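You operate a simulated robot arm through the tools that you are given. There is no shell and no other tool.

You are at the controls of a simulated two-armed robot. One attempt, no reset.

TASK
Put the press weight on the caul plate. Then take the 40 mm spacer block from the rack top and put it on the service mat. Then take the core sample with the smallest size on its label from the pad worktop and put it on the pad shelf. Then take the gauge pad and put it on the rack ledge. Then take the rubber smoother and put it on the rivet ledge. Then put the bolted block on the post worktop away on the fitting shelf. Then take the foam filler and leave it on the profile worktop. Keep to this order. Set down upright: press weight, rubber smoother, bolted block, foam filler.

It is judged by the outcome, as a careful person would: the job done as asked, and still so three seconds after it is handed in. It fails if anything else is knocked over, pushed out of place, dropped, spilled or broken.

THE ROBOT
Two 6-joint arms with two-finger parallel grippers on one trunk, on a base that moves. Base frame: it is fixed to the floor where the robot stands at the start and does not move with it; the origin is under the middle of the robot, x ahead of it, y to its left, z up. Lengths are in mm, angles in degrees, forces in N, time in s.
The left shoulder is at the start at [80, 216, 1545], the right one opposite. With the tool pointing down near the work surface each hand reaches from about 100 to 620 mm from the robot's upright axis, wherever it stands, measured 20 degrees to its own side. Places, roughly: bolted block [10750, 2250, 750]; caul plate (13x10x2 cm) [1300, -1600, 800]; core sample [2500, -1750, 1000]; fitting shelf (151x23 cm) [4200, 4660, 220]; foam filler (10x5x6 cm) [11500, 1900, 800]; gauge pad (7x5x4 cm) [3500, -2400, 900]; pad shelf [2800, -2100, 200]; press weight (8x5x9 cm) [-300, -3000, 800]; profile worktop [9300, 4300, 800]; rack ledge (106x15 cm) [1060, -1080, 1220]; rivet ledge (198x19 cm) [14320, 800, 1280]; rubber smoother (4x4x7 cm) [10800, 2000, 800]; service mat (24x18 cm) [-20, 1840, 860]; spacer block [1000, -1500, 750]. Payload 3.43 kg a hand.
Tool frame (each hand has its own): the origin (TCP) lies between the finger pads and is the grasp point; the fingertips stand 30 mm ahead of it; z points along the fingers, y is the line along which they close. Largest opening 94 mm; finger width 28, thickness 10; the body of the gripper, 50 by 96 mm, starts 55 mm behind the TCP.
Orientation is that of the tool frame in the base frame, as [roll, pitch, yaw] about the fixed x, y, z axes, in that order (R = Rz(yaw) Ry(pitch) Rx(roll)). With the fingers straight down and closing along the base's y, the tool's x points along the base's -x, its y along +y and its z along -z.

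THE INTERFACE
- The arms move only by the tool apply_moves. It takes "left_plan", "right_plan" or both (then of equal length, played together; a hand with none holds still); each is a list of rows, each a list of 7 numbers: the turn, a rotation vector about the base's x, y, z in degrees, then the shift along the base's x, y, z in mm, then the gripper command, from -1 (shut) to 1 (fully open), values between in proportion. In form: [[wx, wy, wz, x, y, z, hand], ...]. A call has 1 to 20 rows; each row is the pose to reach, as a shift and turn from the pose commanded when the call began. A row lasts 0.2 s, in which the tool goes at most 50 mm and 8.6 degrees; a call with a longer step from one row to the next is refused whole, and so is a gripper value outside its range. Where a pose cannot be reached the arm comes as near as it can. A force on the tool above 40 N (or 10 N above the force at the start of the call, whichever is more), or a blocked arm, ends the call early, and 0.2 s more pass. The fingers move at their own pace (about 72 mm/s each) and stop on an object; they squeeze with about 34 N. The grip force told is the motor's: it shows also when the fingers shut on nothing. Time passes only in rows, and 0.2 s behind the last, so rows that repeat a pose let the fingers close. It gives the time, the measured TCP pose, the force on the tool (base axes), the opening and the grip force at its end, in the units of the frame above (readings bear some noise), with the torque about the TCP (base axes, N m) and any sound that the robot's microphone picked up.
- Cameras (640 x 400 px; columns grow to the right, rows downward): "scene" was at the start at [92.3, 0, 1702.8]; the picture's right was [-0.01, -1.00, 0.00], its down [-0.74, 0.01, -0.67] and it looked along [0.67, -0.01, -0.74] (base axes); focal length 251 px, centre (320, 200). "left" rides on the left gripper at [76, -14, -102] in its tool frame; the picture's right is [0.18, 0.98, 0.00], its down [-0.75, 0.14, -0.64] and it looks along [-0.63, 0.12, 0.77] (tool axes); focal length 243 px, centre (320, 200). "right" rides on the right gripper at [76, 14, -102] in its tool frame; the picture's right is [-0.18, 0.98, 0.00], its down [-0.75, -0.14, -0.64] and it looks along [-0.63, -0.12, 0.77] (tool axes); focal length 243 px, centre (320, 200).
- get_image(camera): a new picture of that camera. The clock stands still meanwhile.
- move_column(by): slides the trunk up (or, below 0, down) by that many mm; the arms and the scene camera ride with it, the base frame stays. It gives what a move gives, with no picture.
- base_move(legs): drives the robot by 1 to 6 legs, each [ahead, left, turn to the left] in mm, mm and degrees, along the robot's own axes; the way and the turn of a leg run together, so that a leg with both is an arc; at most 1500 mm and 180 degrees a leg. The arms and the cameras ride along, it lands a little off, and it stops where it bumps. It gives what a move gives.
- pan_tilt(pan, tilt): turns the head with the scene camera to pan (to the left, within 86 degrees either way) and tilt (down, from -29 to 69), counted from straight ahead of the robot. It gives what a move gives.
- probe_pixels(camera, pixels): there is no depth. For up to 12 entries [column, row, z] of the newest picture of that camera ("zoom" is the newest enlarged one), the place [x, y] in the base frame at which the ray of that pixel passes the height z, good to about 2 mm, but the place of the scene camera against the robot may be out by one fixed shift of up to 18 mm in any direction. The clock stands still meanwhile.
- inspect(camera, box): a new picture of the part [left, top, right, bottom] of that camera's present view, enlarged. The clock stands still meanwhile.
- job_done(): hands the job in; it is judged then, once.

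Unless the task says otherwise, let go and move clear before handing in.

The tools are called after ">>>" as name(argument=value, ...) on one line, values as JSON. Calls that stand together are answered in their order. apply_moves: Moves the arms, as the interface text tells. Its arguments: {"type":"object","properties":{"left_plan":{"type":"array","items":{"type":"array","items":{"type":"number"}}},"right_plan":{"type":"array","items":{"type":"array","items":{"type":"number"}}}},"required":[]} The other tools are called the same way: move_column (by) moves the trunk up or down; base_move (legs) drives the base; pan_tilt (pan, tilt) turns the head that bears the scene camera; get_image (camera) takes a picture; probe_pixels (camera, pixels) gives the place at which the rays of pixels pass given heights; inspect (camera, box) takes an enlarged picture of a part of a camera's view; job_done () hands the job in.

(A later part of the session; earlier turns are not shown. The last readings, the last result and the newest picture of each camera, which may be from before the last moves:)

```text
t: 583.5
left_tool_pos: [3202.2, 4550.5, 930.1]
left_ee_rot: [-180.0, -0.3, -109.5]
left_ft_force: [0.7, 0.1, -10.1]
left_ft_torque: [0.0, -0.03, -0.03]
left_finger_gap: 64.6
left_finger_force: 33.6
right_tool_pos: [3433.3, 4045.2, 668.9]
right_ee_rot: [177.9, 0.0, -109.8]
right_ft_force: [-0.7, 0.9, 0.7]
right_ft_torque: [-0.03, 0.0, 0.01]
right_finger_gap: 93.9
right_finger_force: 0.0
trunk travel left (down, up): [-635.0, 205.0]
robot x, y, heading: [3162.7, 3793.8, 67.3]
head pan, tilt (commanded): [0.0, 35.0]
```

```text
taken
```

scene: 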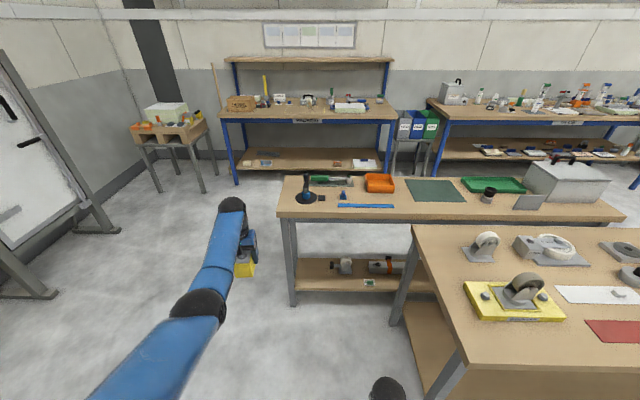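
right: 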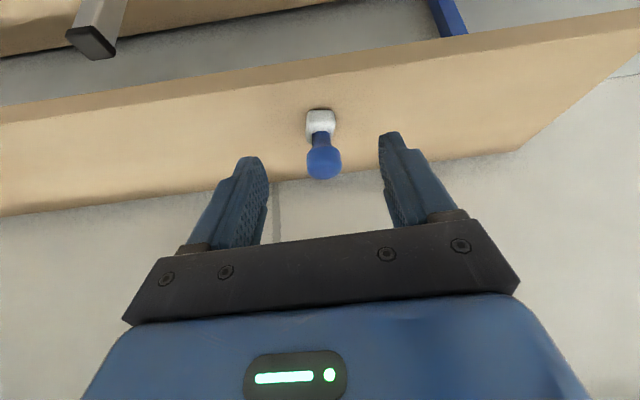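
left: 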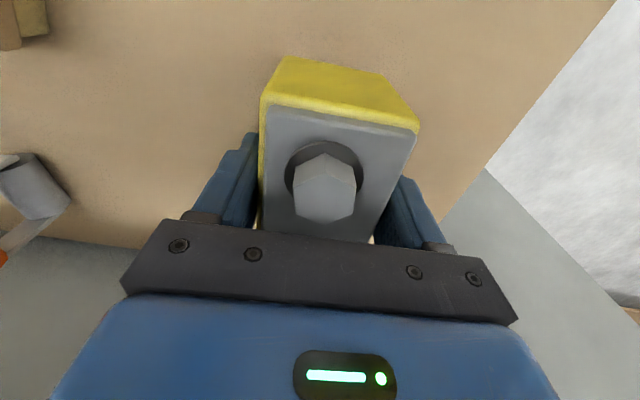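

The middle table's low shelf shows at (293-430, 258-292) with fittings on it. Zoom in and probe.

>>> inspect(camera="scene", box=[265, 170, 445, 320])

>>> inspect(camera="scene", box=[280, 240, 420, 310])

>>> probe_pixels(camera="scene", pixels=[[292, 305, 0], [296, 291, 220], [404, 291, 220], [295, 262, 220], [330, 274, 220], [345, 275, 220], [368, 287, 220], [281, 218, 850], [620, 218, 850], [466, 362, 850], [411, 226, 850], [405, 320, 0]])

```text
2.67 times, centred on (355, 245) of scene
```

zoom: 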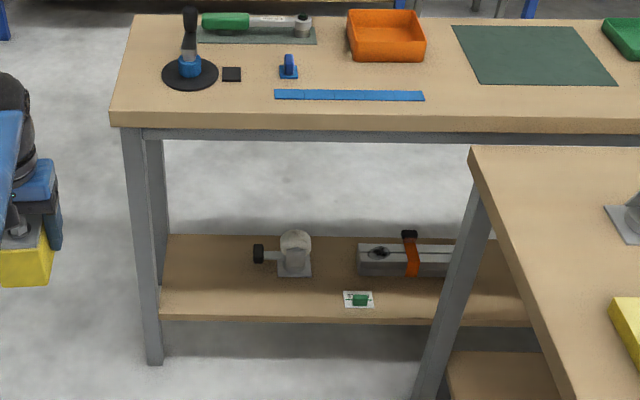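

```text
4.57 times, centred on (350, 275) of scene
```

zoom: 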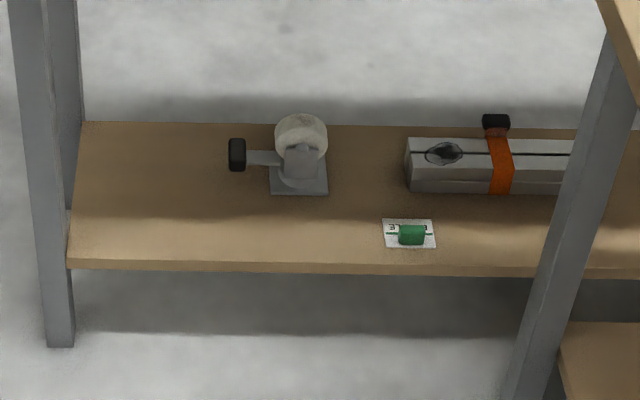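

```text
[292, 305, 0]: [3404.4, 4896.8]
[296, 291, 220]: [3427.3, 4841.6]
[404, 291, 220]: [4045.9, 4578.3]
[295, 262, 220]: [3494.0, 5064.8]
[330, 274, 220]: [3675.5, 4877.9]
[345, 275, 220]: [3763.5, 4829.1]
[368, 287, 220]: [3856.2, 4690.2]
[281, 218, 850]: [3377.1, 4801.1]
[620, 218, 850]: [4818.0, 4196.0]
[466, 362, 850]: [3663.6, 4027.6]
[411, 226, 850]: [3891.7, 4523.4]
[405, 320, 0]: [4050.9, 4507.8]
```

Free spot: left part of the shelf around u≈1265, n≈-5925 (shelf z≈220). First re-pose: right hand tilted up again (so it clears the floor when I lower), and left hand moved toward my centreline.

>>> apply_moves(left_plan=[[0, 0, 0, 20, -8, 0, -1], [0, 0, 0, 45, -19, 0, -1], [0, 0, 0, 75, -31, 0, -1], [0, 0, 0, 105, -44, 0, -1], [0, 0, 0, 135, -57, 0, -1], [0, 0, 0, 165, -69, 0, -1], [0, 0, 0, 195, -82, 0, -1], [0, 0, 0, 198, -83, 0, -1], [0, 0, 0, 198, -83, 0, -1]], right_plan=[[6.6, -2.8, 0, 3, 7, 30, 1], [13.2, -5.5, 0, 6, 14, 65, 1], [19.8, -8.3, 0, 9, 21, 100, 1], [26.4, -11, 0, 12, 28, 135, 1], [33, -13.8, 0, 15, 35, 170, 1], [39.5, -16.5, 0, 18, 42, 205, 1], [46.1, -19.3, 0, 20, 46, 240, 1], [46.1, -19.3, 0, 22, 50, 270, 1], [46.1, -19.3, 0, 22, 50, 270, 1]])

>>> get_image(camera="left")

```text
t: 585.5
left_tool_pos: [3397.8, 4468.2, 929.2]
left_ee_rot: [-180.0, -0.4, -109.5]
left_ft_force: [0.1, -0.8, -10.1]
left_ft_torque: [0.01, -0.01, -0.03]
left_finger_gap: 64.5
left_finger_force: 33.4
right_tool_pos: [3456.2, 4094.6, 940.4]
right_ee_rot: [-178.7, 50.0, -108.1]
right_ft_force: [-0.1, 0.0, 0.1]
right_ft_torque: [-0.03, 0.01, -0.01]
right_finger_gap: 93.9
right_finger_force: 0.0
trunk travel left (down, up): [-635.0, 205.0]
robot x, y, heading: [3163.2, 3794.4, 67.1]
head pan, tilt (commanded): [0.0, 35.0]
```

```text
taken
```

left: 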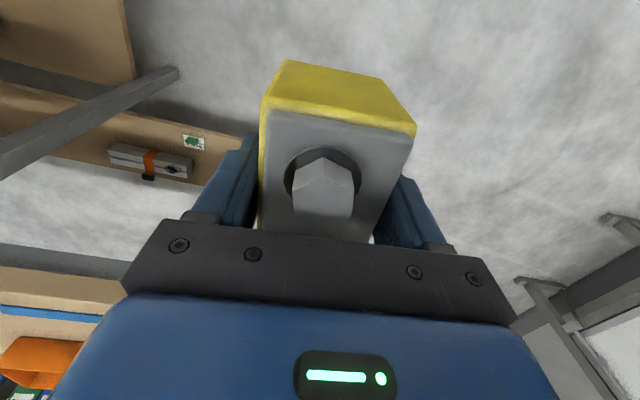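

Left hand is at u≈1296. Shift left ~30 mm and square up, then lower the trunk in front of the table.

>>> base_move(legs=[[0, 30, -1]])

>>> move_column(by=-400)

>>> move_column(by=-180)

>>> pan_tilt(pan=0, tilt=25)

>>> get_image(camera="scene")

>>> get_image(camera="left")

```text
t: 586.3
left_tool_pos: [3390.4, 4472.1, 928.6]
left_ee_rot: [179.6, -0.1, -110.7]
left_ft_force: [1.5, -0.4, -11.1]
left_ft_torque: [0.04, 0.01, 0.02]
left_finger_gap: 64.6
left_finger_force: 33.9
right_tool_pos: [3439.6, 4098.2, 938.5]
right_ee_rot: [-179.2, 50.0, -109.7]
right_ft_force: [0.5, -0.5, 0.1]
right_ft_torque: [0.03, 0.0, 0.08]
right_finger_gap: 93.9
right_finger_force: 0.1
trunk travel left (down, up): [-635.0, 205.0]
robot x, y, heading: [3138.4, 3805.9, 66.1]
head pan, tilt (commanded): [0.0, 35.0]
```

```text
t: 590.1
left_tool_pos: [3385.7, 4472.5, 528.2]
left_ee_rot: [-179.8, -0.3, -110.6]
left_ft_force: [-0.5, 0.1, -10.5]
left_ft_torque: [0.03, 0.0, -0.01]
left_finger_gap: 64.2
left_finger_force: 34.0
right_tool_pos: [3435.3, 4100.2, 539.6]
right_ee_rot: [-178.7, 50.0, -109.1]
right_ft_force: [0.3, -0.5, 0.0]
right_ft_torque: [0.0, 0.02, 0.0]
right_finger_gap: 94.1
right_finger_force: 0.1
trunk travel left (down, up): [-235.0, 605.0]
robot x, y, heading: [3140.5, 3806.5, 66.2]
head pan, tilt (commanded): [0.0, 35.0]
```

```text
t: 592.1
left_tool_pos: [3386.0, 4473.3, 349.2]
left_ee_rot: [179.9, -0.2, -110.8]
left_ft_force: [0.6, -0.3, -10.3]
left_ft_torque: [0.04, 0.0, 0.02]
left_finger_gap: 64.4
left_finger_force: 34.3
right_tool_pos: [3435.5, 4098.9, 359.6]
right_ee_rot: [-178.6, 49.9, -109.2]
right_ft_force: [0.7, -0.7, 0.4]
right_ft_torque: [0.01, -0.03, -0.01]
right_finger_gap: 94.2
right_finger_force: 0.1
trunk travel left (down, up): [-55.0, 785.0]
robot x, y, heading: [3137.3, 3804.4, 66.1]
head pan, tilt (commanded): [0.0, 35.0]
```

```text
t: 592.8
left_tool_pos: [3386.0, 4472.1, 348.8]
left_ee_rot: [179.9, -0.2, -110.6]
left_ft_force: [0.3, 0.3, -11.1]
left_ft_torque: [0.02, -0.01, -0.02]
left_finger_gap: 64.4
left_finger_force: 34.3
right_tool_pos: [3436.0, 4098.4, 358.9]
right_ee_rot: [-178.7, 49.9, -109.2]
right_ft_force: [0.3, -0.1, 0.0]
right_ft_torque: [-0.01, -0.02, -0.02]
right_finger_gap: 93.9
right_finger_force: 0.1
trunk travel left (down, up): [-55.0, 785.0]
robot x, y, heading: [3139.6, 3804.2, 66.1]
head pan, tilt (commanded): [0.0, 25.0]
```

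```text
taken
```

scene: 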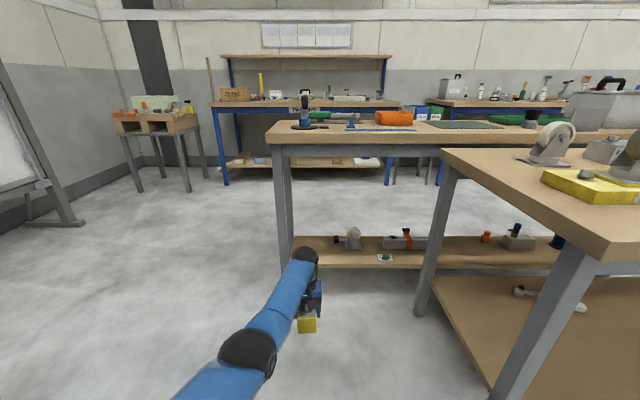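

```text
taken
```

left: 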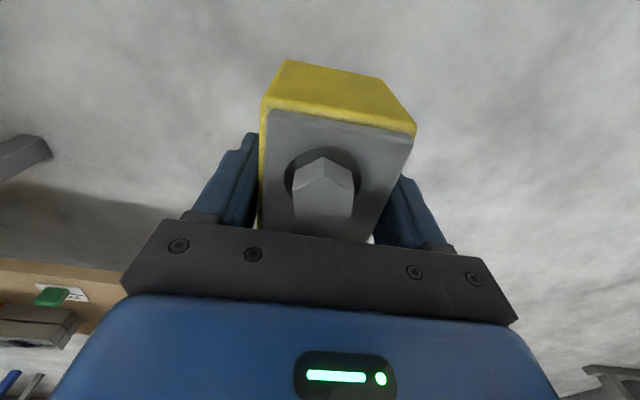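

Check side clearance to the front table from this low view before driving in.

>>> probe_pixels(camera="scene", pixels=[[443, 152, 850], [600, 258, 850], [443, 152, 800], [600, 258, 800], [422, 315, 0], [290, 267, 220], [420, 267, 220], [335, 245, 220], [285, 290, 0]])

>>> inspect(camera="scene", box=[250, 110, 460, 330])

```text
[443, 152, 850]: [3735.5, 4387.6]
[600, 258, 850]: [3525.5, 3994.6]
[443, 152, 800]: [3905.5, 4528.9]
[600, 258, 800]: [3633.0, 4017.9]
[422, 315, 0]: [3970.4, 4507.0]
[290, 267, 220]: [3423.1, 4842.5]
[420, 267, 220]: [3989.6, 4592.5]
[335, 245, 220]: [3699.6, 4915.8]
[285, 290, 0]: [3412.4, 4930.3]
```

```text
1.82 times, centred on (355, 220) of scene
```

zoom: 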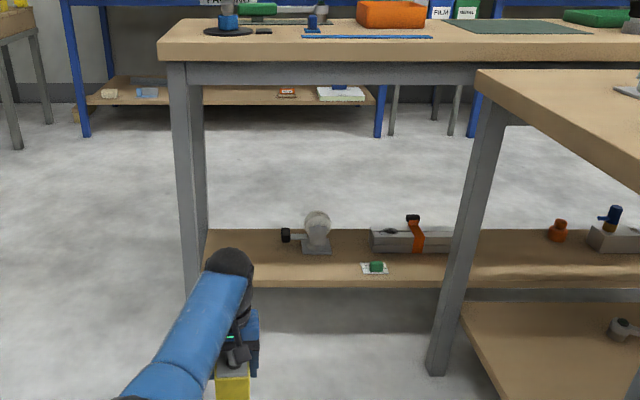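

The shelf height 220 is confirmed. For more side margin, shift the base left 74 mm, move the hand toward centre and closer, then drive in.

>>> base_move(legs=[[0, 74, 0]])

>>> apply_moves(left_plan=[[0, 0, 0, 9, -24, 0, -1], [0, 0, 0, 18, -48, 0, -1], [0, 0, 0, 28, -72, 0, -1], [0, 0, 0, 28, -72, 0, -1]])

>>> base_move(legs=[[300, 0, 0]])

>>> get_image(camera="scene")

>>> get_image(camera="left")

```text
t: 593.9
left_tool_pos: [3320.0, 4502.9, 348.9]
left_ee_rot: [-180.0, -0.4, -110.7]
left_ft_force: [-0.4, 0.9, -10.4]
left_ft_torque: [0.0, 0.01, -0.01]
left_finger_gap: 64.5
left_finger_force: 34.3
right_tool_pos: [3369.2, 4127.4, 360.8]
right_ee_rot: [-178.7, 50.0, -109.2]
right_ft_force: [0.3, 0.8, -0.7]
right_ft_torque: [0.02, 0.02, -0.01]
right_finger_gap: 93.9
right_finger_force: 0.0
trunk travel left (down, up): [-55.0, 785.0]
robot x, y, heading: [3070.8, 3834.9, 66.2]
head pan, tilt (commanded): [0.0, 25.0]
```

```text
t: 594.9
left_tool_pos: [3346.6, 4429.4, 347.2]
left_ee_rot: [179.9, -0.3, -110.7]
left_ft_force: [-0.1, -0.2, -10.9]
left_ft_torque: [0.01, 0.0, 0.02]
left_finger_gap: 64.6
left_finger_force: 34.1
right_tool_pos: [3369.6, 4129.4, 360.7]
right_ee_rot: [-178.7, 49.8, -109.2]
right_ft_force: [-0.8, -0.5, 0.0]
right_ft_torque: [-0.03, 0.01, 0.0]
right_finger_gap: 93.9
right_finger_force: 0.1
trunk travel left (down, up): [-55.0, 785.0]
robot x, y, heading: [3068.1, 3833.9, 66.2]
head pan, tilt (commanded): [0.0, 25.0]
```

```text
t: 596.9
left_tool_pos: [3468.1, 4703.5, 347.4]
left_ee_rot: [-180.0, -0.3, -110.6]
left_ft_force: [-0.1, 0.2, -10.3]
left_ft_torque: [0.01, 0.0, -0.01]
left_finger_gap: 64.5
left_finger_force: 33.9
right_tool_pos: [3488.4, 4402.3, 360.4]
right_ee_rot: [-178.7, 49.8, -109.1]
right_ft_force: [-0.5, -1.1, -0.3]
right_ft_torque: [0.01, 0.01, 0.02]
right_finger_gap: 93.9
right_finger_force: 0.1
trunk travel left (down, up): [-55.0, 785.0]
robot x, y, heading: [3193.3, 4109.7, 66.2]
head pan, tilt (commanded): [0.0, 25.0]
```

```text
taken
```

scene: 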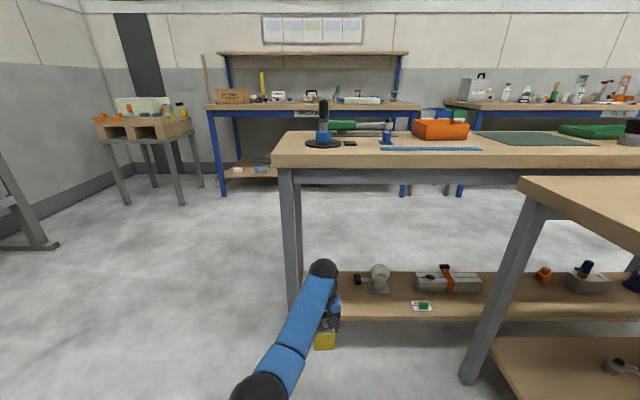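

```text
taken
```

left: 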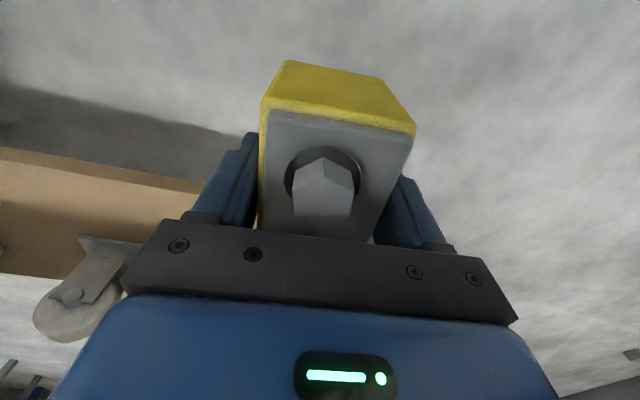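

On line (u≈1265). Check the caster's distance from the left camera before the last 200 mm.

>>> probe_pixels(camera="left", pixels=[[125, 262, 230], [85, 238, 230], [110, 290, 290], [35, 320, 290], [100, 168, 220], [200, 192, 220]])

>>> inspect(camera="scene", box=[270, 240, 480, 360])

>>> probe_pixels(camera="scene", pixels=[[357, 281, 260], [370, 292, 220], [295, 300, 0], [303, 300, 220], [480, 320, 220]])

```text
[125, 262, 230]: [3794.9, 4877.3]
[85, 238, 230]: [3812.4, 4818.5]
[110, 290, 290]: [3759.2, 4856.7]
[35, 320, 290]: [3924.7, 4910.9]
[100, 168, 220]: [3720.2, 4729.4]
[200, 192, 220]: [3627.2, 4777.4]
```

```text
3.05 times, centred on (375, 300) of scene
```

zoom: 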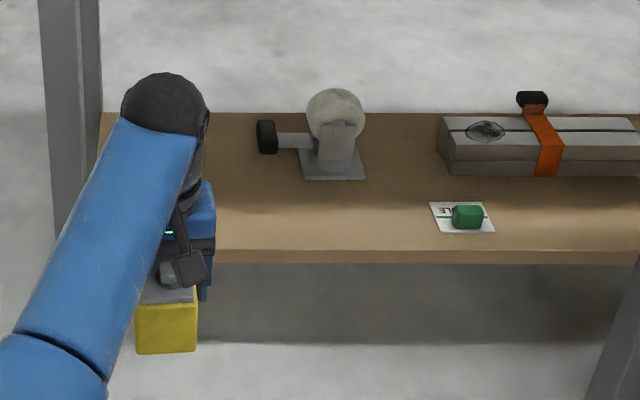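

```text
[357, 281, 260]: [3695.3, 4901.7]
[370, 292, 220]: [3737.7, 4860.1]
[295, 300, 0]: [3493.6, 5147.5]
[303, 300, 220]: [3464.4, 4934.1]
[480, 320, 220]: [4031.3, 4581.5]
```

Centred between the table leg (u≈1150) and the caster's knob (u≈1385). Drive ahead 200 mm.

>>> base_move(legs=[[200, 0, 0]])

>>> get_image(camera="left")

>>> get_image(camera="scene")

```text
t: 598.5
left_tool_pos: [3548.8, 4886.5, 347.2]
left_ee_rot: [179.9, -0.3, -110.6]
left_ft_force: [0.6, 0.2, -10.4]
left_ft_torque: [0.06, -0.02, 0.0]
left_finger_gap: 64.5
left_finger_force: 34.4
right_tool_pos: [3569.8, 4585.0, 358.9]
right_ee_rot: [-178.6, 49.9, -109.2]
right_ft_force: [-0.1, 0.2, 0.4]
right_ft_torque: [0.02, -0.01, 0.01]
right_finger_gap: 94.0
right_finger_force: 0.0
trunk travel left (down, up): [-55.0, 785.0]
robot x, y, heading: [3275.6, 4288.5, 66.2]
head pan, tilt (commanded): [0.0, 25.0]
```

```text
taken
```

left: 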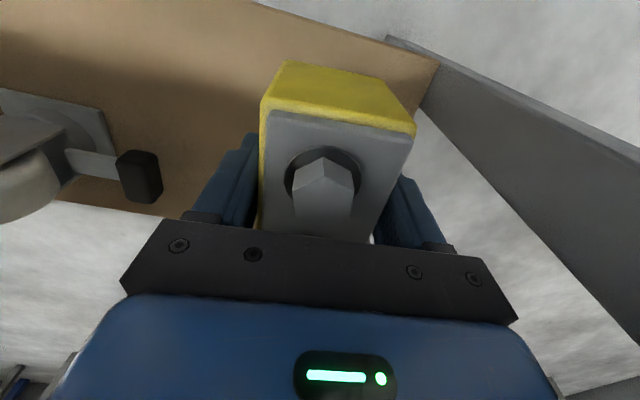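

```text
taken
```

scene: 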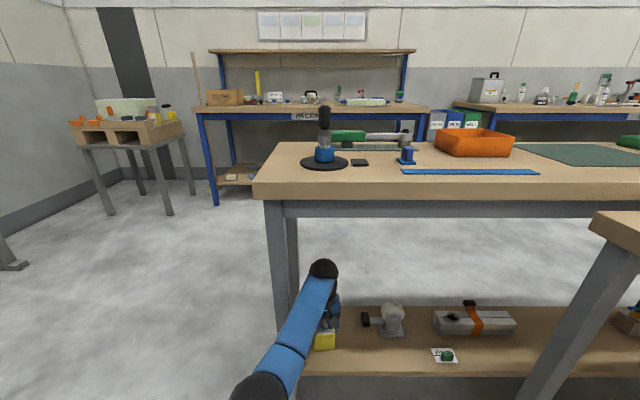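

>>> probe_pixels(camera="left", pixels=[[320, 106, 220], [320, 25, 220], [418, 106, 220], [435, 66, 220], [150, 212, 220], [140, 165, 260], [105, 110, 225]])

```text
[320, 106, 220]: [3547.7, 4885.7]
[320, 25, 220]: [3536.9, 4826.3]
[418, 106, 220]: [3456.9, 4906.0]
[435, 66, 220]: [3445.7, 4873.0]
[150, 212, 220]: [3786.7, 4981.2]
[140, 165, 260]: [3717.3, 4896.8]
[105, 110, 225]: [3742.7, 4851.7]
```

By the near-vertical left camera the shelf's front edge is n≈-5846, so I need ~30 mm more depth. Base ahead 32 mm, then trunk down 50 mm.

>>> base_move(legs=[[34, 0, 0]])

>>> move_column(by=-50)

>>> get_image(camera="left")

```text
t: 599.4
left_tool_pos: [3561.7, 4917.7, 347.4]
left_ee_rot: [179.9, -0.5, -110.6]
left_ft_force: [0.5, 0.0, -11.0]
left_ft_torque: [0.03, 0.01, 0.01]
left_finger_gap: 64.6
left_finger_force: 33.7
right_tool_pos: [3584.5, 4617.8, 358.5]
right_ee_rot: [-178.7, 50.0, -109.2]
right_ft_force: [-0.2, -0.8, -0.4]
right_ft_torque: [0.0, 0.02, 0.0]
right_finger_gap: 93.9
right_finger_force: 0.0
trunk travel left (down, up): [-55.0, 785.0]
robot x, y, heading: [3288.4, 4322.2, 66.4]
head pan, tilt (commanded): [0.0, 25.0]
```

```text
t: 600.3
left_tool_pos: [3561.1, 4916.9, 297.6]
left_ee_rot: [179.8, -0.3, -110.7]
left_ft_force: [-0.2, -0.9, -10.7]
left_ft_torque: [0.04, 0.0, -0.03]
left_finger_gap: 64.7
left_finger_force: 34.0
right_tool_pos: [3583.9, 4617.4, 309.6]
right_ee_rot: [-178.8, 49.8, -109.0]
right_ft_force: [0.3, -0.3, 0.2]
right_ft_torque: [-0.01, -0.01, 0.0]
right_finger_gap: 93.8
right_finger_force: 0.1
trunk travel left (down, up): [-5.0, 835.0]
robot x, y, heading: [3289.1, 4323.2, 66.2]
head pan, tilt (commanded): [0.0, 25.0]
```

```text
taken
```

left: 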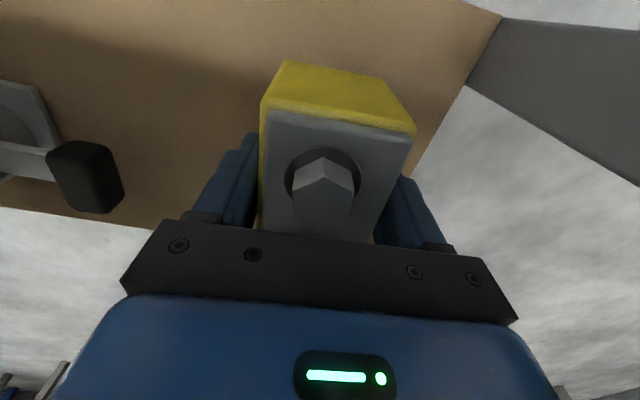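

Position good (n≈-5936). Lower with the arm to contact.

>>> apply_moves(left_plan=[[0, 0, 0, 0, 0, -6, -1], [0, 0, 0, 0, 0, -12, -1], [0, 0, 0, 0, 0, -18, -1], [0, 0, 0, 0, 0, -18, -1]])

```text
t: 601.3
left_tool_pos: [3562.6, 4917.8, 278.1]
left_ee_rot: [179.9, -0.4, -110.6]
left_ft_force: [-0.4, -0.2, -9.9]
left_ft_torque: [0.04, -0.03, -0.01]
left_finger_gap: 64.7
left_finger_force: 34.2
right_tool_pos: [3584.0, 4616.1, 310.0]
right_ee_rot: [-178.6, 49.9, -109.2]
right_ft_force: [-0.9, 0.1, 0.3]
right_ft_torque: [-0.02, 0.02, -0.02]
right_finger_gap: 94.1
right_finger_force: 0.1
trunk travel left (down, up): [-5.0, 835.0]
robot x, y, heading: [3289.1, 4322.0, 66.2]
head pan, tilt (commanded): [0.0, 25.0]
```

>>> apply_moves(left_plan=[[0, 0, 0, 0, 0, -3, -1], [0, 0, 0, 0, 0, -6, -1], [0, 0, 0, 0, 0, -9, -1], [0, 0, 0, 0, 0, -9, -1]])

```text
t: 602.3
left_tool_pos: [3562.0, 4917.3, 273.0]
left_ee_rot: [179.9, -0.2, -110.6]
left_ft_force: [-1.4, -0.6, 0.6]
left_ft_torque: [-0.28, -0.16, -0.09]
left_finger_gap: 64.3
left_finger_force: 34.0
right_tool_pos: [3583.0, 4616.6, 310.4]
right_ee_rot: [-178.6, 50.0, -109.1]
right_ft_force: [-0.2, -0.3, 0.0]
right_ft_torque: [0.06, -0.03, 0.01]
right_finger_gap: 94.1
right_finger_force: 0.0
trunk travel left (down, up): [-5.0, 835.0]
robot x, y, heading: [3283.8, 4322.1, 66.1]
head pan, tilt (commanded): [0.0, 25.0]
```

The block's weight is now carried by the shelf (force ≈0 at z 273). Release.

>>> apply_moves(left_plan=[[0, 0, 0, 0, 0, -1, -1], [0, 0, 0, 0, 0, -1, 0.2], [0, 0, 0, 0, 0, -1, 0.6], [0, 0, 0, 0, 0, -1, 1], [0, 0, 0, 0, 0, -1, 1]])

>>> get_image(camera="left")

```text
t: 603.5
left_tool_pos: [3561.4, 4917.8, 269.5]
left_ee_rot: [179.9, -0.3, -110.6]
left_ft_force: [-0.1, -0.2, 0.0]
left_ft_torque: [0.0, -0.03, -0.01]
left_finger_gap: 94.3
left_finger_force: 0.1
right_tool_pos: [3584.5, 4616.5, 310.3]
right_ee_rot: [-178.7, 50.1, -109.1]
right_ft_force: [-0.2, 1.1, -0.1]
right_ft_torque: [-0.04, 0.03, -0.01]
right_finger_gap: 94.0
right_finger_force: 0.1
trunk travel left (down, up): [-5.0, 835.0]
robot x, y, heading: [3282.8, 4320.3, 65.9]
head pan, tilt (commanded): [0.0, 25.0]
```

```text
taken
```

left: 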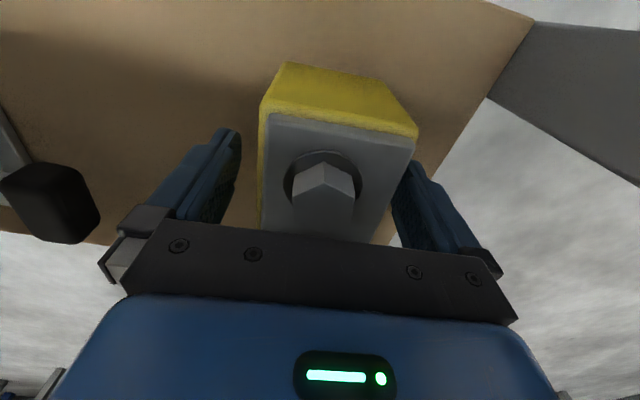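

Released and standing. Raise 120 mm and back out straight.

>>> move_column(by=120)

>>> get_image(camera="left")

>>> base_move(legs=[[-560, 0, 0]])

>>> get_image(camera="scene")

```text
t: 605.0
left_tool_pos: [3562.0, 4916.7, 390.0]
left_ee_rot: [179.8, -0.3, -110.5]
left_ft_force: [-0.1, -0.1, -0.4]
left_ft_torque: [0.04, 0.0, 0.02]
left_finger_gap: 94.1
left_finger_force: 0.1
right_tool_pos: [3584.6, 4616.6, 430.2]
right_ee_rot: [-178.8, 49.9, -109.1]
right_ft_force: [0.0, -0.3, -0.3]
right_ft_torque: [0.02, 0.01, -0.04]
right_finger_gap: 93.9
right_finger_force: 0.1
trunk travel left (down, up): [-125.0, 715.0]
robot x, y, heading: [3287.6, 4323.1, 66.5]
head pan, tilt (commanded): [0.0, 25.0]
```

```text
taken
```

left: 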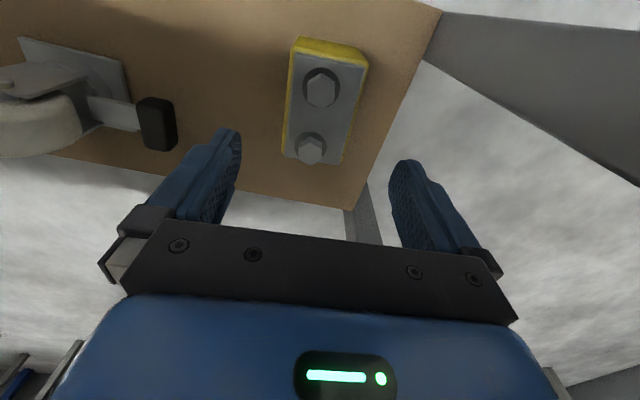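

```text
t: 608.2
left_tool_pos: [3336.0, 4405.2, 389.8]
left_ee_rot: [180.0, -0.1, -110.6]
left_ft_force: [1.6, 0.3, 0.2]
left_ft_torque: [-0.02, -0.01, 0.04]
left_finger_gap: 93.8
left_finger_force: 0.0
right_tool_pos: [3358.0, 4104.8, 429.7]
right_ee_rot: [-178.8, 49.9, -109.1]
right_ft_force: [-0.4, -0.3, -0.2]
right_ft_torque: [0.03, 0.01, -0.04]
right_finger_gap: 94.0
right_finger_force: 0.0
trunk travel left (down, up): [-125.0, 715.0]
robot x, y, heading: [3058.5, 3808.9, 66.2]
head pan, tilt (commanded): [0.0, 25.0]
```

```text
taken
```

scene: 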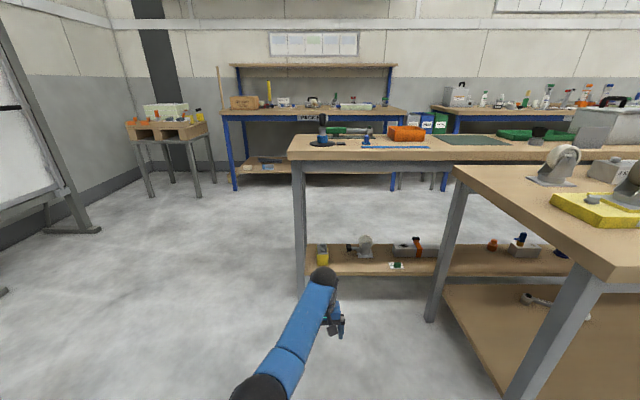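

The bolted block stands on the fitting shelf at (322,256). Now back off, raise the trunk, turn and drive back along the lane for the foam filler.

>>> base_move(legs=[[-250, 0, 0]])

>>> move_column(by=400)

>>> move_column(by=300)

>>> base_move(legs=[[0, 0, -90]])

>>> get_image(camera="scene")

```text
t: 610.0
left_tool_pos: [3236.7, 4181.5, 390.7]
left_ee_rot: [179.9, -0.2, -110.5]
left_ft_force: [0.4, 0.7, -0.3]
left_ft_torque: [0.01, 0.0, 0.01]
left_finger_gap: 94.0
left_finger_force: 0.0
right_tool_pos: [3258.4, 3879.5, 430.4]
right_ee_rot: [-178.5, 50.0, -109.0]
right_ft_force: [0.0, 0.0, 0.3]
right_ft_torque: [-0.01, 0.01, -0.01]
right_finger_gap: 93.8
right_finger_force: 0.0
trunk travel left (down, up): [-125.0, 715.0]
robot x, y, heading: [2963.5, 3584.6, 65.9]
head pan, tilt (commanded): [0.0, 25.0]
```

```text
t: 613.8
left_tool_pos: [3236.8, 4182.4, 789.6]
left_ee_rot: [179.9, -0.2, -110.4]
left_ft_force: [0.4, -0.8, -0.8]
left_ft_torque: [0.01, -0.01, 0.01]
left_finger_gap: 94.0
left_finger_force: 0.0
right_tool_pos: [3258.8, 3880.1, 829.0]
right_ee_rot: [-178.8, 49.9, -109.1]
right_ft_force: [0.3, -0.2, -0.2]
right_ft_torque: [0.0, -0.02, 0.05]
right_finger_gap: 94.1
right_finger_force: 0.0
trunk travel left (down, up): [-525.0, 315.0]
robot x, y, heading: [2962.0, 3585.8, 66.0]
head pan, tilt (commanded): [0.0, 25.0]
```

```text
t: 616.8
left_tool_pos: [3236.2, 4182.0, 1089.1]
left_ee_rot: [179.8, -0.2, -110.4]
left_ft_force: [0.3, 0.0, -0.2]
left_ft_torque: [0.02, 0.0, 0.02]
left_finger_gap: 94.0
left_finger_force: 0.0
right_tool_pos: [3258.7, 3881.5, 1129.8]
right_ee_rot: [-178.8, 50.0, -109.1]
right_ft_force: [0.0, 0.7, 0.3]
right_ft_torque: [0.03, 0.01, -0.03]
right_finger_gap: 94.0
right_finger_force: 0.0
trunk travel left (down, up): [-825.0, 15.0]
robot x, y, heading: [2959.7, 3583.8, 66.1]
head pan, tilt (commanded): [0.0, 25.0]
```

```text
t: 621.1
left_tool_pos: [3553.9, 3304.3, 1090.1]
left_ee_rot: [179.9, -0.3, 158.6]
left_ft_force: [0.3, -0.5, 0.4]
left_ft_torque: [0.0, 0.02, -0.01]
left_finger_gap: 93.9
left_finger_force: 0.1
right_tool_pos: [3253.1, 3285.8, 1131.0]
right_ee_rot: [-178.6, 49.9, 160.0]
right_ft_force: [0.7, -0.5, 0.2]
right_ft_torque: [-0.01, 0.02, -0.02]
right_finger_gap: 93.6
right_finger_force: 0.0
trunk travel left (down, up): [-825.0, 15.0]
robot x, y, heading: [2960.5, 3584.6, -24.7]
head pan, tilt (commanded): [0.0, 25.0]
```

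```text
taken
```

scene: 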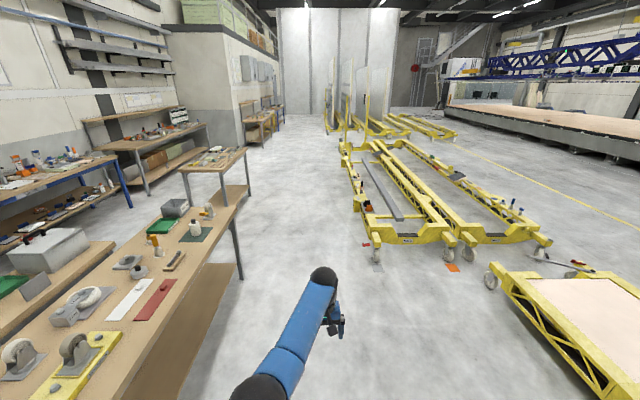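

Same lane as before; drive ahead in stages with heading checks.

>>> base_move(legs=[[0, 80, 0], [1500, 0, 0], [1500, 0, 0], [1000, 0, 0]])

>>> get_image(camera="scene")

```text
t: 641.1
left_tool_pos: [7243.5, 1684.9, 1091.0]
left_ee_rot: [179.9, -0.2, 158.6]
left_ft_force: [1.0, 0.3, -0.2]
left_ft_torque: [0.0, -0.01, -0.01]
left_finger_gap: 93.9
left_finger_force: 0.1
right_tool_pos: [6942.7, 1666.6, 1130.6]
right_ee_rot: [-178.6, 50.1, 160.2]
right_ft_force: [0.0, 0.3, 0.5]
right_ft_torque: [0.01, -0.01, -0.01]
right_finger_gap: 94.2
right_finger_force: 0.0
trunk travel left (down, up): [-825.0, 15.0]
robot x, y, heading: [6653.8, 1966.3, -24.6]
head pan, tilt (commanded): [0.0, 25.0]
```

```text
taken
```

scene: 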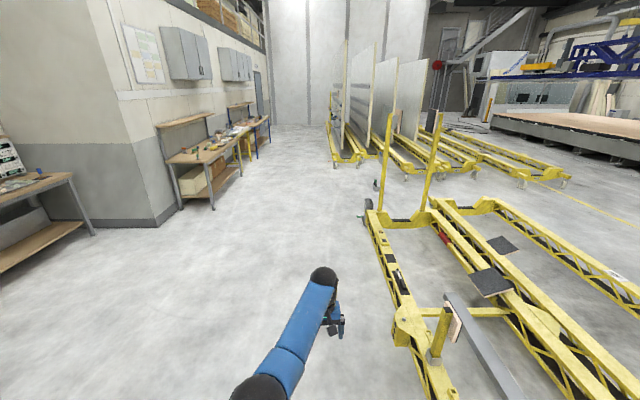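

On track. Shift left 250 mm away from the cradles and drive on to the POSTS bench.

>>> base_move(legs=[[0, 250, 0], [1500, 0, 0], [1500, 0, 0], [1450, 0, 0], [0, 0, 90]])

>>> pan_tilt(pan=0, tilt=30)

>>> get_image(camera="scene")

```text
t: 667.4
left_tool_pos: [11017.8, 920.4, 1090.3]
left_ee_rot: [179.9, -0.2, -111.7]
left_ft_force: [0.1, -0.3, 0.2]
left_ft_torque: [0.0, -0.02, -0.02]
left_finger_gap: 93.9
left_finger_force: 0.0
right_tool_pos: [11034.0, 620.2, 1130.0]
right_ee_rot: [-178.7, 50.0, -110.2]
right_ft_force: [-0.3, 0.4, 0.2]
right_ft_torque: [0.0, 0.01, 0.01]
right_finger_gap: 94.1
right_finger_force: 0.1
trunk travel left (down, up): [-825.0, 15.0]
robot x, y, heading: [10729.3, 328.4, 65.1]
head pan, tilt (commanded): [0.0, 25.0]
```

```text
t: 668.0
left_tool_pos: [11016.8, 920.6, 1090.9]
left_ee_rot: [179.9, -0.3, -111.7]
left_ft_force: [0.1, 0.1, 0.4]
left_ft_torque: [0.01, -0.03, -0.02]
left_finger_gap: 94.1
left_finger_force: 0.0
right_tool_pos: [11033.4, 620.2, 1129.7]
right_ee_rot: [-178.7, 50.0, -110.2]
right_ft_force: [-0.9, -0.1, 0.1]
right_ft_torque: [-0.01, 0.03, -0.03]
right_finger_gap: 93.9
right_finger_force: 0.0
trunk travel left (down, up): [-825.0, 15.0]
robot x, y, heading: [10727.8, 327.5, 65.1]
head pan, tilt (commanded): [0.0, 30.0]
```

```text
taken
```

scene: 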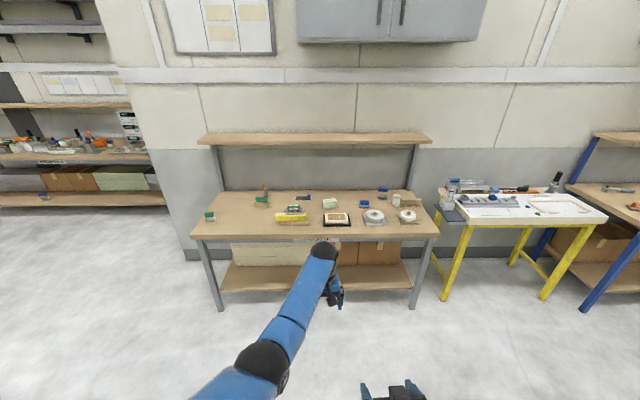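

Foam filler at (330,203). Approach with the left hand.

>>> base_move(legs=[[0, -70, 1], [780, 0, 0]])

>>> get_image(camera="left")

>>> get_image(camera="scene")

```text
t: 672.8
left_tool_pos: [11380.1, 1591.4, 1090.5]
left_ee_rot: [179.8, -0.2, -111.0]
left_ft_force: [0.4, 0.2, -0.2]
left_ft_torque: [-0.01, 0.03, -0.04]
left_finger_gap: 93.9
left_finger_force: 0.1
right_tool_pos: [11402.8, 1291.3, 1132.1]
right_ee_rot: [-178.6, 50.0, -109.3]
right_ft_force: [-0.1, -1.1, -0.9]
right_ft_torque: [0.01, 0.01, -0.02]
right_finger_gap: 94.0
right_finger_force: 0.1
trunk travel left (down, up): [-825.0, 15.0]
robot x, y, heading: [11105.9, 997.9, 65.8]
head pan, tilt (commanded): [0.0, 30.0]
```

```text
taken
```

left: 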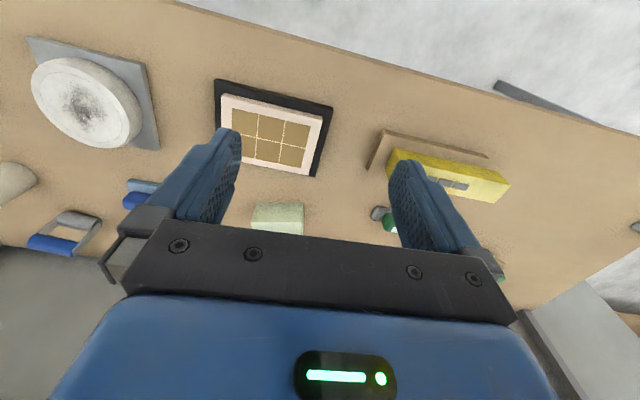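

```text
taken
```

scene: 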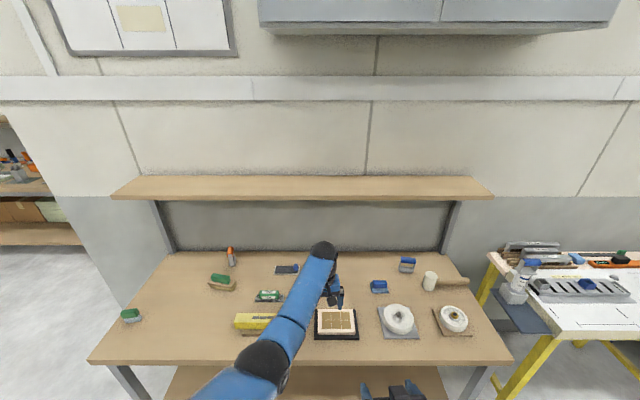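

>>> inspect(camera="left", box=[220, 160, 340, 245])

>>> probe_pixels(camera="left", pixels=[[256, 202, 800], [303, 204, 800], [252, 216, 860], [302, 220, 860], [333, 108, 800], [310, 177, 800], [218, 80, 800], [390, 207, 800], [372, 207, 840]])

```text
4.71 times, centred on (280, 202) of left
```

zoom: 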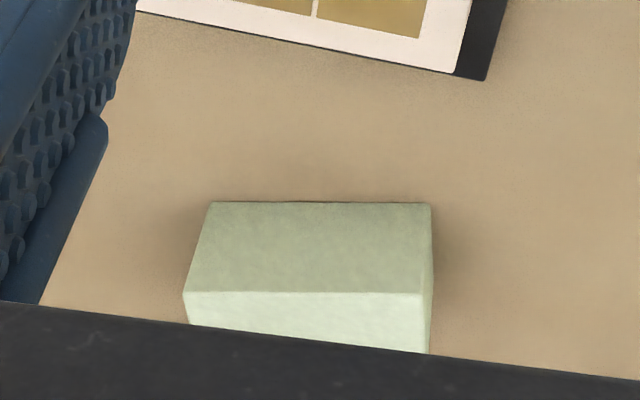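

```text
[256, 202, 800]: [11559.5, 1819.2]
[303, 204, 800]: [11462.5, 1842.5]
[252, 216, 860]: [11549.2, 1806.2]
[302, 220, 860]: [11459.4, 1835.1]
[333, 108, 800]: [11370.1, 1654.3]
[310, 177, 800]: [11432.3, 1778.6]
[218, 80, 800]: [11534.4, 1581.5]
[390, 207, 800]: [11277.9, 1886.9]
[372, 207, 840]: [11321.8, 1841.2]
```

Foam is 100 mm long at 168°, 50 mm deep; I must grip across its 50 mm side, so I'll rotate the hand -81° about vertical. Shift base right 150 mm and move the arm left to keep it over the spot.

>>> base_move(legs=[[0, -150, 0]])

>>> apply_moves(left_plan=[[0, 0, -8.1, -12, 5, 0, 1], [0, 0, -16.2, -24, 11, 0, 1], [0, 0, -24.3, -36, 16, 0, 1], [0, 0, -32.4, -48, 22, 0, 1], [0, 0, -40.5, -61, 27, 0, 1], [0, 0, -48.6, -73, 33, 0, 1], [0, 0, -56.7, -85, 38, 0, 1], [0, 0, -64.8, -97, 44, 0, 1], [0, 0, -72.9, -110, 49, 0, 1], [0, 0, -81, -122, 55, 0, 1], [0, 0, -81, -122, 55, 0, 1]])

>>> get_image(camera="left")

>>> get_image(camera="scene")

```text
t: 674.1
left_tool_pos: [11514.2, 1535.7, 1090.0]
left_ee_rot: [-179.9, -0.3, -110.8]
left_ft_force: [-0.3, 0.3, -0.2]
left_ft_torque: [0.0, -0.01, -0.03]
left_finger_gap: 94.0
left_finger_force: 0.1
right_tool_pos: [11533.2, 1234.0, 1130.7]
right_ee_rot: [-178.5, 50.0, -109.1]
right_ft_force: [0.6, -0.3, -0.1]
right_ft_torque: [0.0, -0.04, -0.04]
right_finger_gap: 93.9
right_finger_force: 0.1
trunk travel left (down, up): [-825.0, 15.0]
robot x, y, heading: [11240.5, 938.6, 66.1]
head pan, tilt (commanded): [0.0, 30.0]
```

```text
t: 676.5
left_tool_pos: [11393.6, 1586.7, 1089.2]
left_ee_rot: [179.9, -0.3, 168.1]
left_ft_force: [-0.4, -0.5, -0.6]
left_ft_torque: [0.03, -0.02, -0.03]
left_finger_gap: 93.8
left_finger_force: 0.1
right_tool_pos: [11537.6, 1231.1, 1130.7]
right_ee_rot: [-178.7, 50.1, -109.3]
right_ft_force: [-0.2, -0.7, -0.2]
right_ft_torque: [0.02, -0.03, -0.01]
right_finger_gap: 94.0
right_finger_force: 0.0
trunk travel left (down, up): [-825.0, 15.0]
robot x, y, heading: [11239.4, 937.1, 65.9]
head pan, tilt (commanded): [0.0, 30.0]
```

```text
taken
```

left: 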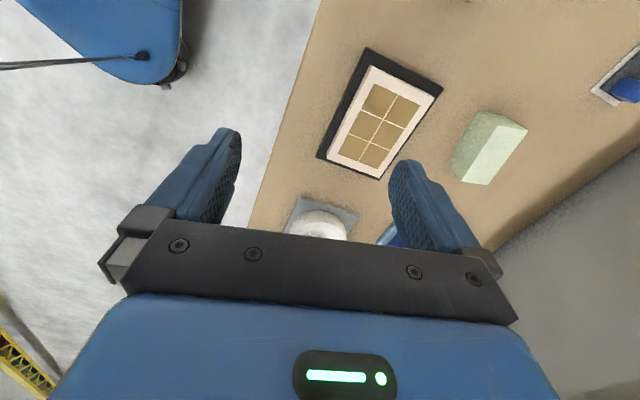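

```text
taken
```

scene: 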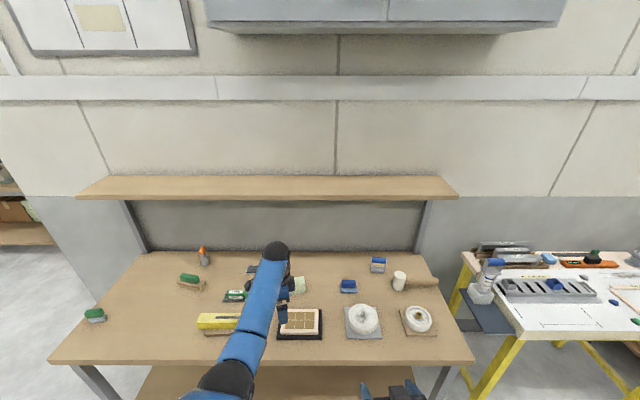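

Rotation done; foam now at (488,148). Measure from this orientation.

>>> inspect(camera="left", box=[430, 90, 550, 200])

>>> probe_pixels(camera="left", pixels=[[449, 164, 800], [474, 111, 800], [462, 182, 860], [489, 111, 860], [527, 129, 860], [487, 184, 860], [384, 180, 800], [442, 88, 800]])

```text
3.64 times, centred on (490, 145) of left
```

zoom: 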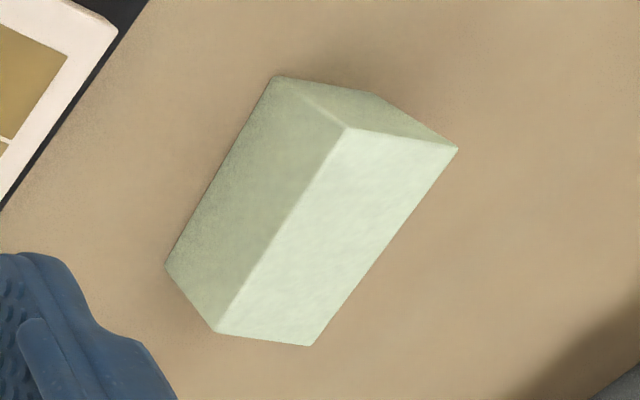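

```text
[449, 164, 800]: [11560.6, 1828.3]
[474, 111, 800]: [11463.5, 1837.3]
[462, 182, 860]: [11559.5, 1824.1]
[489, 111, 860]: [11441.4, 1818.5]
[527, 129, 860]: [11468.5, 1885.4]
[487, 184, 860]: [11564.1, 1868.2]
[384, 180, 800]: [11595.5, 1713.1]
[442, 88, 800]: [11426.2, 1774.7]
```

>>> probe_pixels(camera="left", pixels=[[478.5, 111.2, 800], [447.4, 162.9, 800], [497.7, 125.2, 855], [461.4, 180.7, 855], [527.9, 131.3, 855], [487.3, 184.8, 855], [497.7, 125.2, 865], [461.4, 180.7, 865], [527.9, 131.3, 865], [487.3, 184.8, 865]])

```text
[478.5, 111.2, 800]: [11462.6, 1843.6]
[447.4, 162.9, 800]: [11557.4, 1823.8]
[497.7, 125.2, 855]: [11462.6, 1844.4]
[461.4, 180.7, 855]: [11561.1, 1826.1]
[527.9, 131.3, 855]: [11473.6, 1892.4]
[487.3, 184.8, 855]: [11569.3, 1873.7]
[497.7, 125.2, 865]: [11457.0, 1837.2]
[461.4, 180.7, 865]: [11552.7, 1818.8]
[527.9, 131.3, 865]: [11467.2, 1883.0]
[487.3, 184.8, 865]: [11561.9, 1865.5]
```

Foam centre (11517,1859), top ≈856, aligned with the hand. Check what lies under the right hand's path near the bench front.

>>> probe_pixels(camera="scene", pixels=[[348, 338, 800], [383, 338, 800], [404, 335, 800], [438, 334, 800], [300, 338, 800], [470, 360, 780], [50, 360, 780]])

```text
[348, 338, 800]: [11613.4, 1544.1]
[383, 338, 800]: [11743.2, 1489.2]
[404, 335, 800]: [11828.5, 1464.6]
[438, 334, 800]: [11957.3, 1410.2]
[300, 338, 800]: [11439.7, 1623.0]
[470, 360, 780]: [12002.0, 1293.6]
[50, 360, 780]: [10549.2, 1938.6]
```

Plate 1 begins right where the right fingers would come, so tuck the right hand down and back in front of the bench first; then lower the trunk and advance.

>>> apply_moves(right_plan=[[-6.5, 2.9, 0, -4, -9, -30, 1], [-13, 5.8, 0, -8, -18, -65, 1], [-19.5, 8.7, 0, -12, -27, -100, 1], [-26, 11.7, 0, -16, -36, -135, 1], [-32.6, 14.6, 0, -20, -45, -170, 1], [-39, 17.5, 0, -25, -55, -205, 1], [-45.6, 20.4, 0, -30, -66, -245, 1], [-45.6, 20.4, 0, -36, -82, -276, 1], [-45.6, 20.4, 0, -40, -90, -276, 1]])

>>> move_column(by=-165)

>>> base_move(legs=[[200, 0, 0]])

>>> get_image(camera="left")

```text
t: 678.5
left_tool_pos: [11392.6, 1587.8, 1089.6]
left_ee_rot: [179.9, -0.2, 168.2]
left_ft_force: [0.3, -0.5, -0.4]
left_ft_torque: [-0.01, -0.02, 0.02]
left_finger_gap: 94.2
left_finger_force: 0.0
right_tool_pos: [11497.5, 1141.6, 853.6]
right_ee_rot: [177.7, 0.2, -111.1]
right_ft_force: [0.2, -0.1, 0.1]
right_ft_torque: [0.0, 0.01, 0.0]
right_finger_gap: 93.9
right_finger_force: 0.0
trunk travel left (down, up): [-825.0, 15.0]
robot x, y, heading: [11234.8, 936.0, 65.9]
head pan, tilt (commanded): [0.0, 30.0]
```

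```text
t: 680.4
left_tool_pos: [11394.1, 1587.5, 924.5]
left_ee_rot: [179.9, -0.2, 168.2]
left_ft_force: [-0.3, 0.1, 0.8]
left_ft_torque: [0.04, 0.03, -0.01]
left_finger_gap: 94.0
left_finger_force: 0.0
right_tool_pos: [11496.4, 1142.0, 687.6]
right_ee_rot: [177.7, 0.2, -111.0]
right_ft_force: [0.3, -0.1, 1.2]
right_ft_torque: [-0.01, 0.01, -0.02]
right_finger_gap: 93.9
right_finger_force: 0.0
trunk travel left (down, up): [-660.0, 180.0]
robot x, y, heading: [11241.0, 940.1, 66.3]
head pan, tilt (commanded): [0.0, 30.0]
```

```text
t: 682.0
left_tool_pos: [11470.1, 1765.4, 925.8]
left_ee_rot: [179.7, -0.1, 168.4]
left_ft_force: [-0.4, -0.6, 0.5]
left_ft_torque: [0.03, -0.01, 0.0]
left_finger_gap: 93.8
left_finger_force: 0.0
right_tool_pos: [11577.0, 1321.0, 688.6]
right_ee_rot: [177.8, 0.3, -111.0]
right_ft_force: [0.2, 0.1, -0.5]
right_ft_torque: [0.0, -0.03, 0.02]
right_finger_gap: 93.8
right_finger_force: 0.1
trunk travel left (down, up): [-660.0, 180.0]
robot x, y, heading: [11317.0, 1122.4, 66.5]
head pan, tilt (commanded): [0.0, 30.0]
```

```text
taken
```

left: 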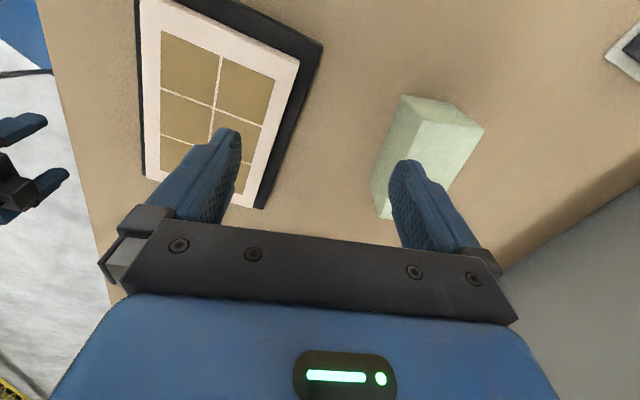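

Base ahead 75, then the arm the last ~29 mm.

>>> base_move(legs=[[75, 0, 0]])

>>> apply_moves(left_plan=[[0, 0, 0, 0, 0, 0, 1], [0, 0, 0, 0, 0, 0, 1]])

>>> get_image(camera="left")

```text
t: 683.0
left_tool_pos: [11499.2, 1830.3, 928.8]
left_ee_rot: [179.7, -0.2, 168.4]
left_ft_force: [0.1, -0.9, -0.5]
left_ft_torque: [0.05, 0.01, -0.01]
left_finger_gap: 94.2
left_finger_force: 0.1
right_tool_pos: [11605.0, 1385.3, 688.6]
right_ee_rot: [177.7, 0.3, -110.8]
right_ft_force: [-0.2, -0.2, -0.2]
right_ft_torque: [0.01, 0.0, -0.02]
right_finger_gap: 94.0
right_finger_force: 0.1
trunk travel left (down, up): [-660.0, 180.0]
robot x, y, heading: [11347.9, 1182.8, 66.1]
head pan, tilt (commanded): [0.0, 30.0]
```

```text
t: 683.6
left_tool_pos: [11500.3, 1833.3, 925.6]
left_ee_rot: [179.8, -0.2, 168.4]
left_ft_force: [-0.5, 0.0, 0.4]
left_ft_torque: [0.04, -0.04, 0.01]
left_finger_gap: 93.9
left_finger_force: 0.2
right_tool_pos: [11606.3, 1387.7, 688.8]
right_ee_rot: [177.8, 0.3, -110.8]
right_ft_force: [0.2, -0.7, -0.4]
right_ft_torque: [0.01, -0.03, -0.04]
right_finger_gap: 93.9
right_finger_force: 0.0
trunk travel left (down, up): [-660.0, 180.0]
robot x, y, heading: [11346.9, 1185.7, 66.3]
head pan, tilt (commanded): [0.0, 30.0]
```

```text
taken
```

left: 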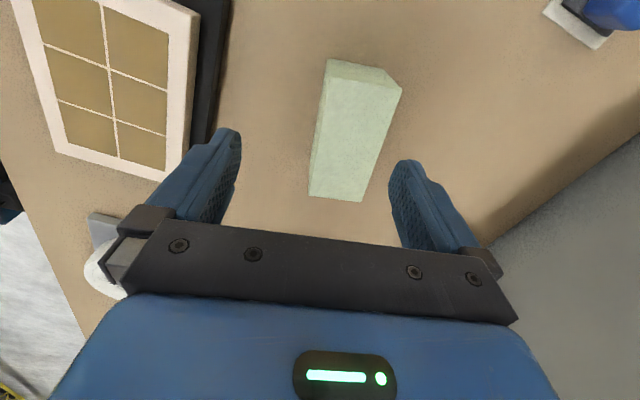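

>>> inspect(camera="left", box=[290, 40, 430, 220])

```text
2.22 times, centred on (360, 130) of left
```

zoom: 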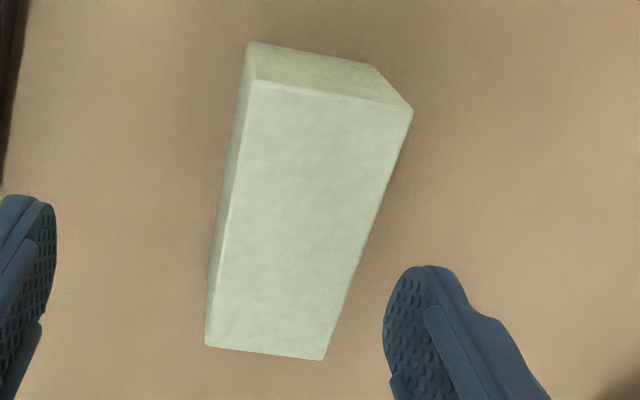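

>>> probe_pixels(camera="left", pixels=[[329.8, 75.9, 856], [401.9, 90.4, 856], [308.2, 195.8, 856], [361.4, 202, 856]])

```text
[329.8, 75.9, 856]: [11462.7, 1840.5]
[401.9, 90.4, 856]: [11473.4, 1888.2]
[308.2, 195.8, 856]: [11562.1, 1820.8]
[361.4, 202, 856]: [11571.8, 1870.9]
```

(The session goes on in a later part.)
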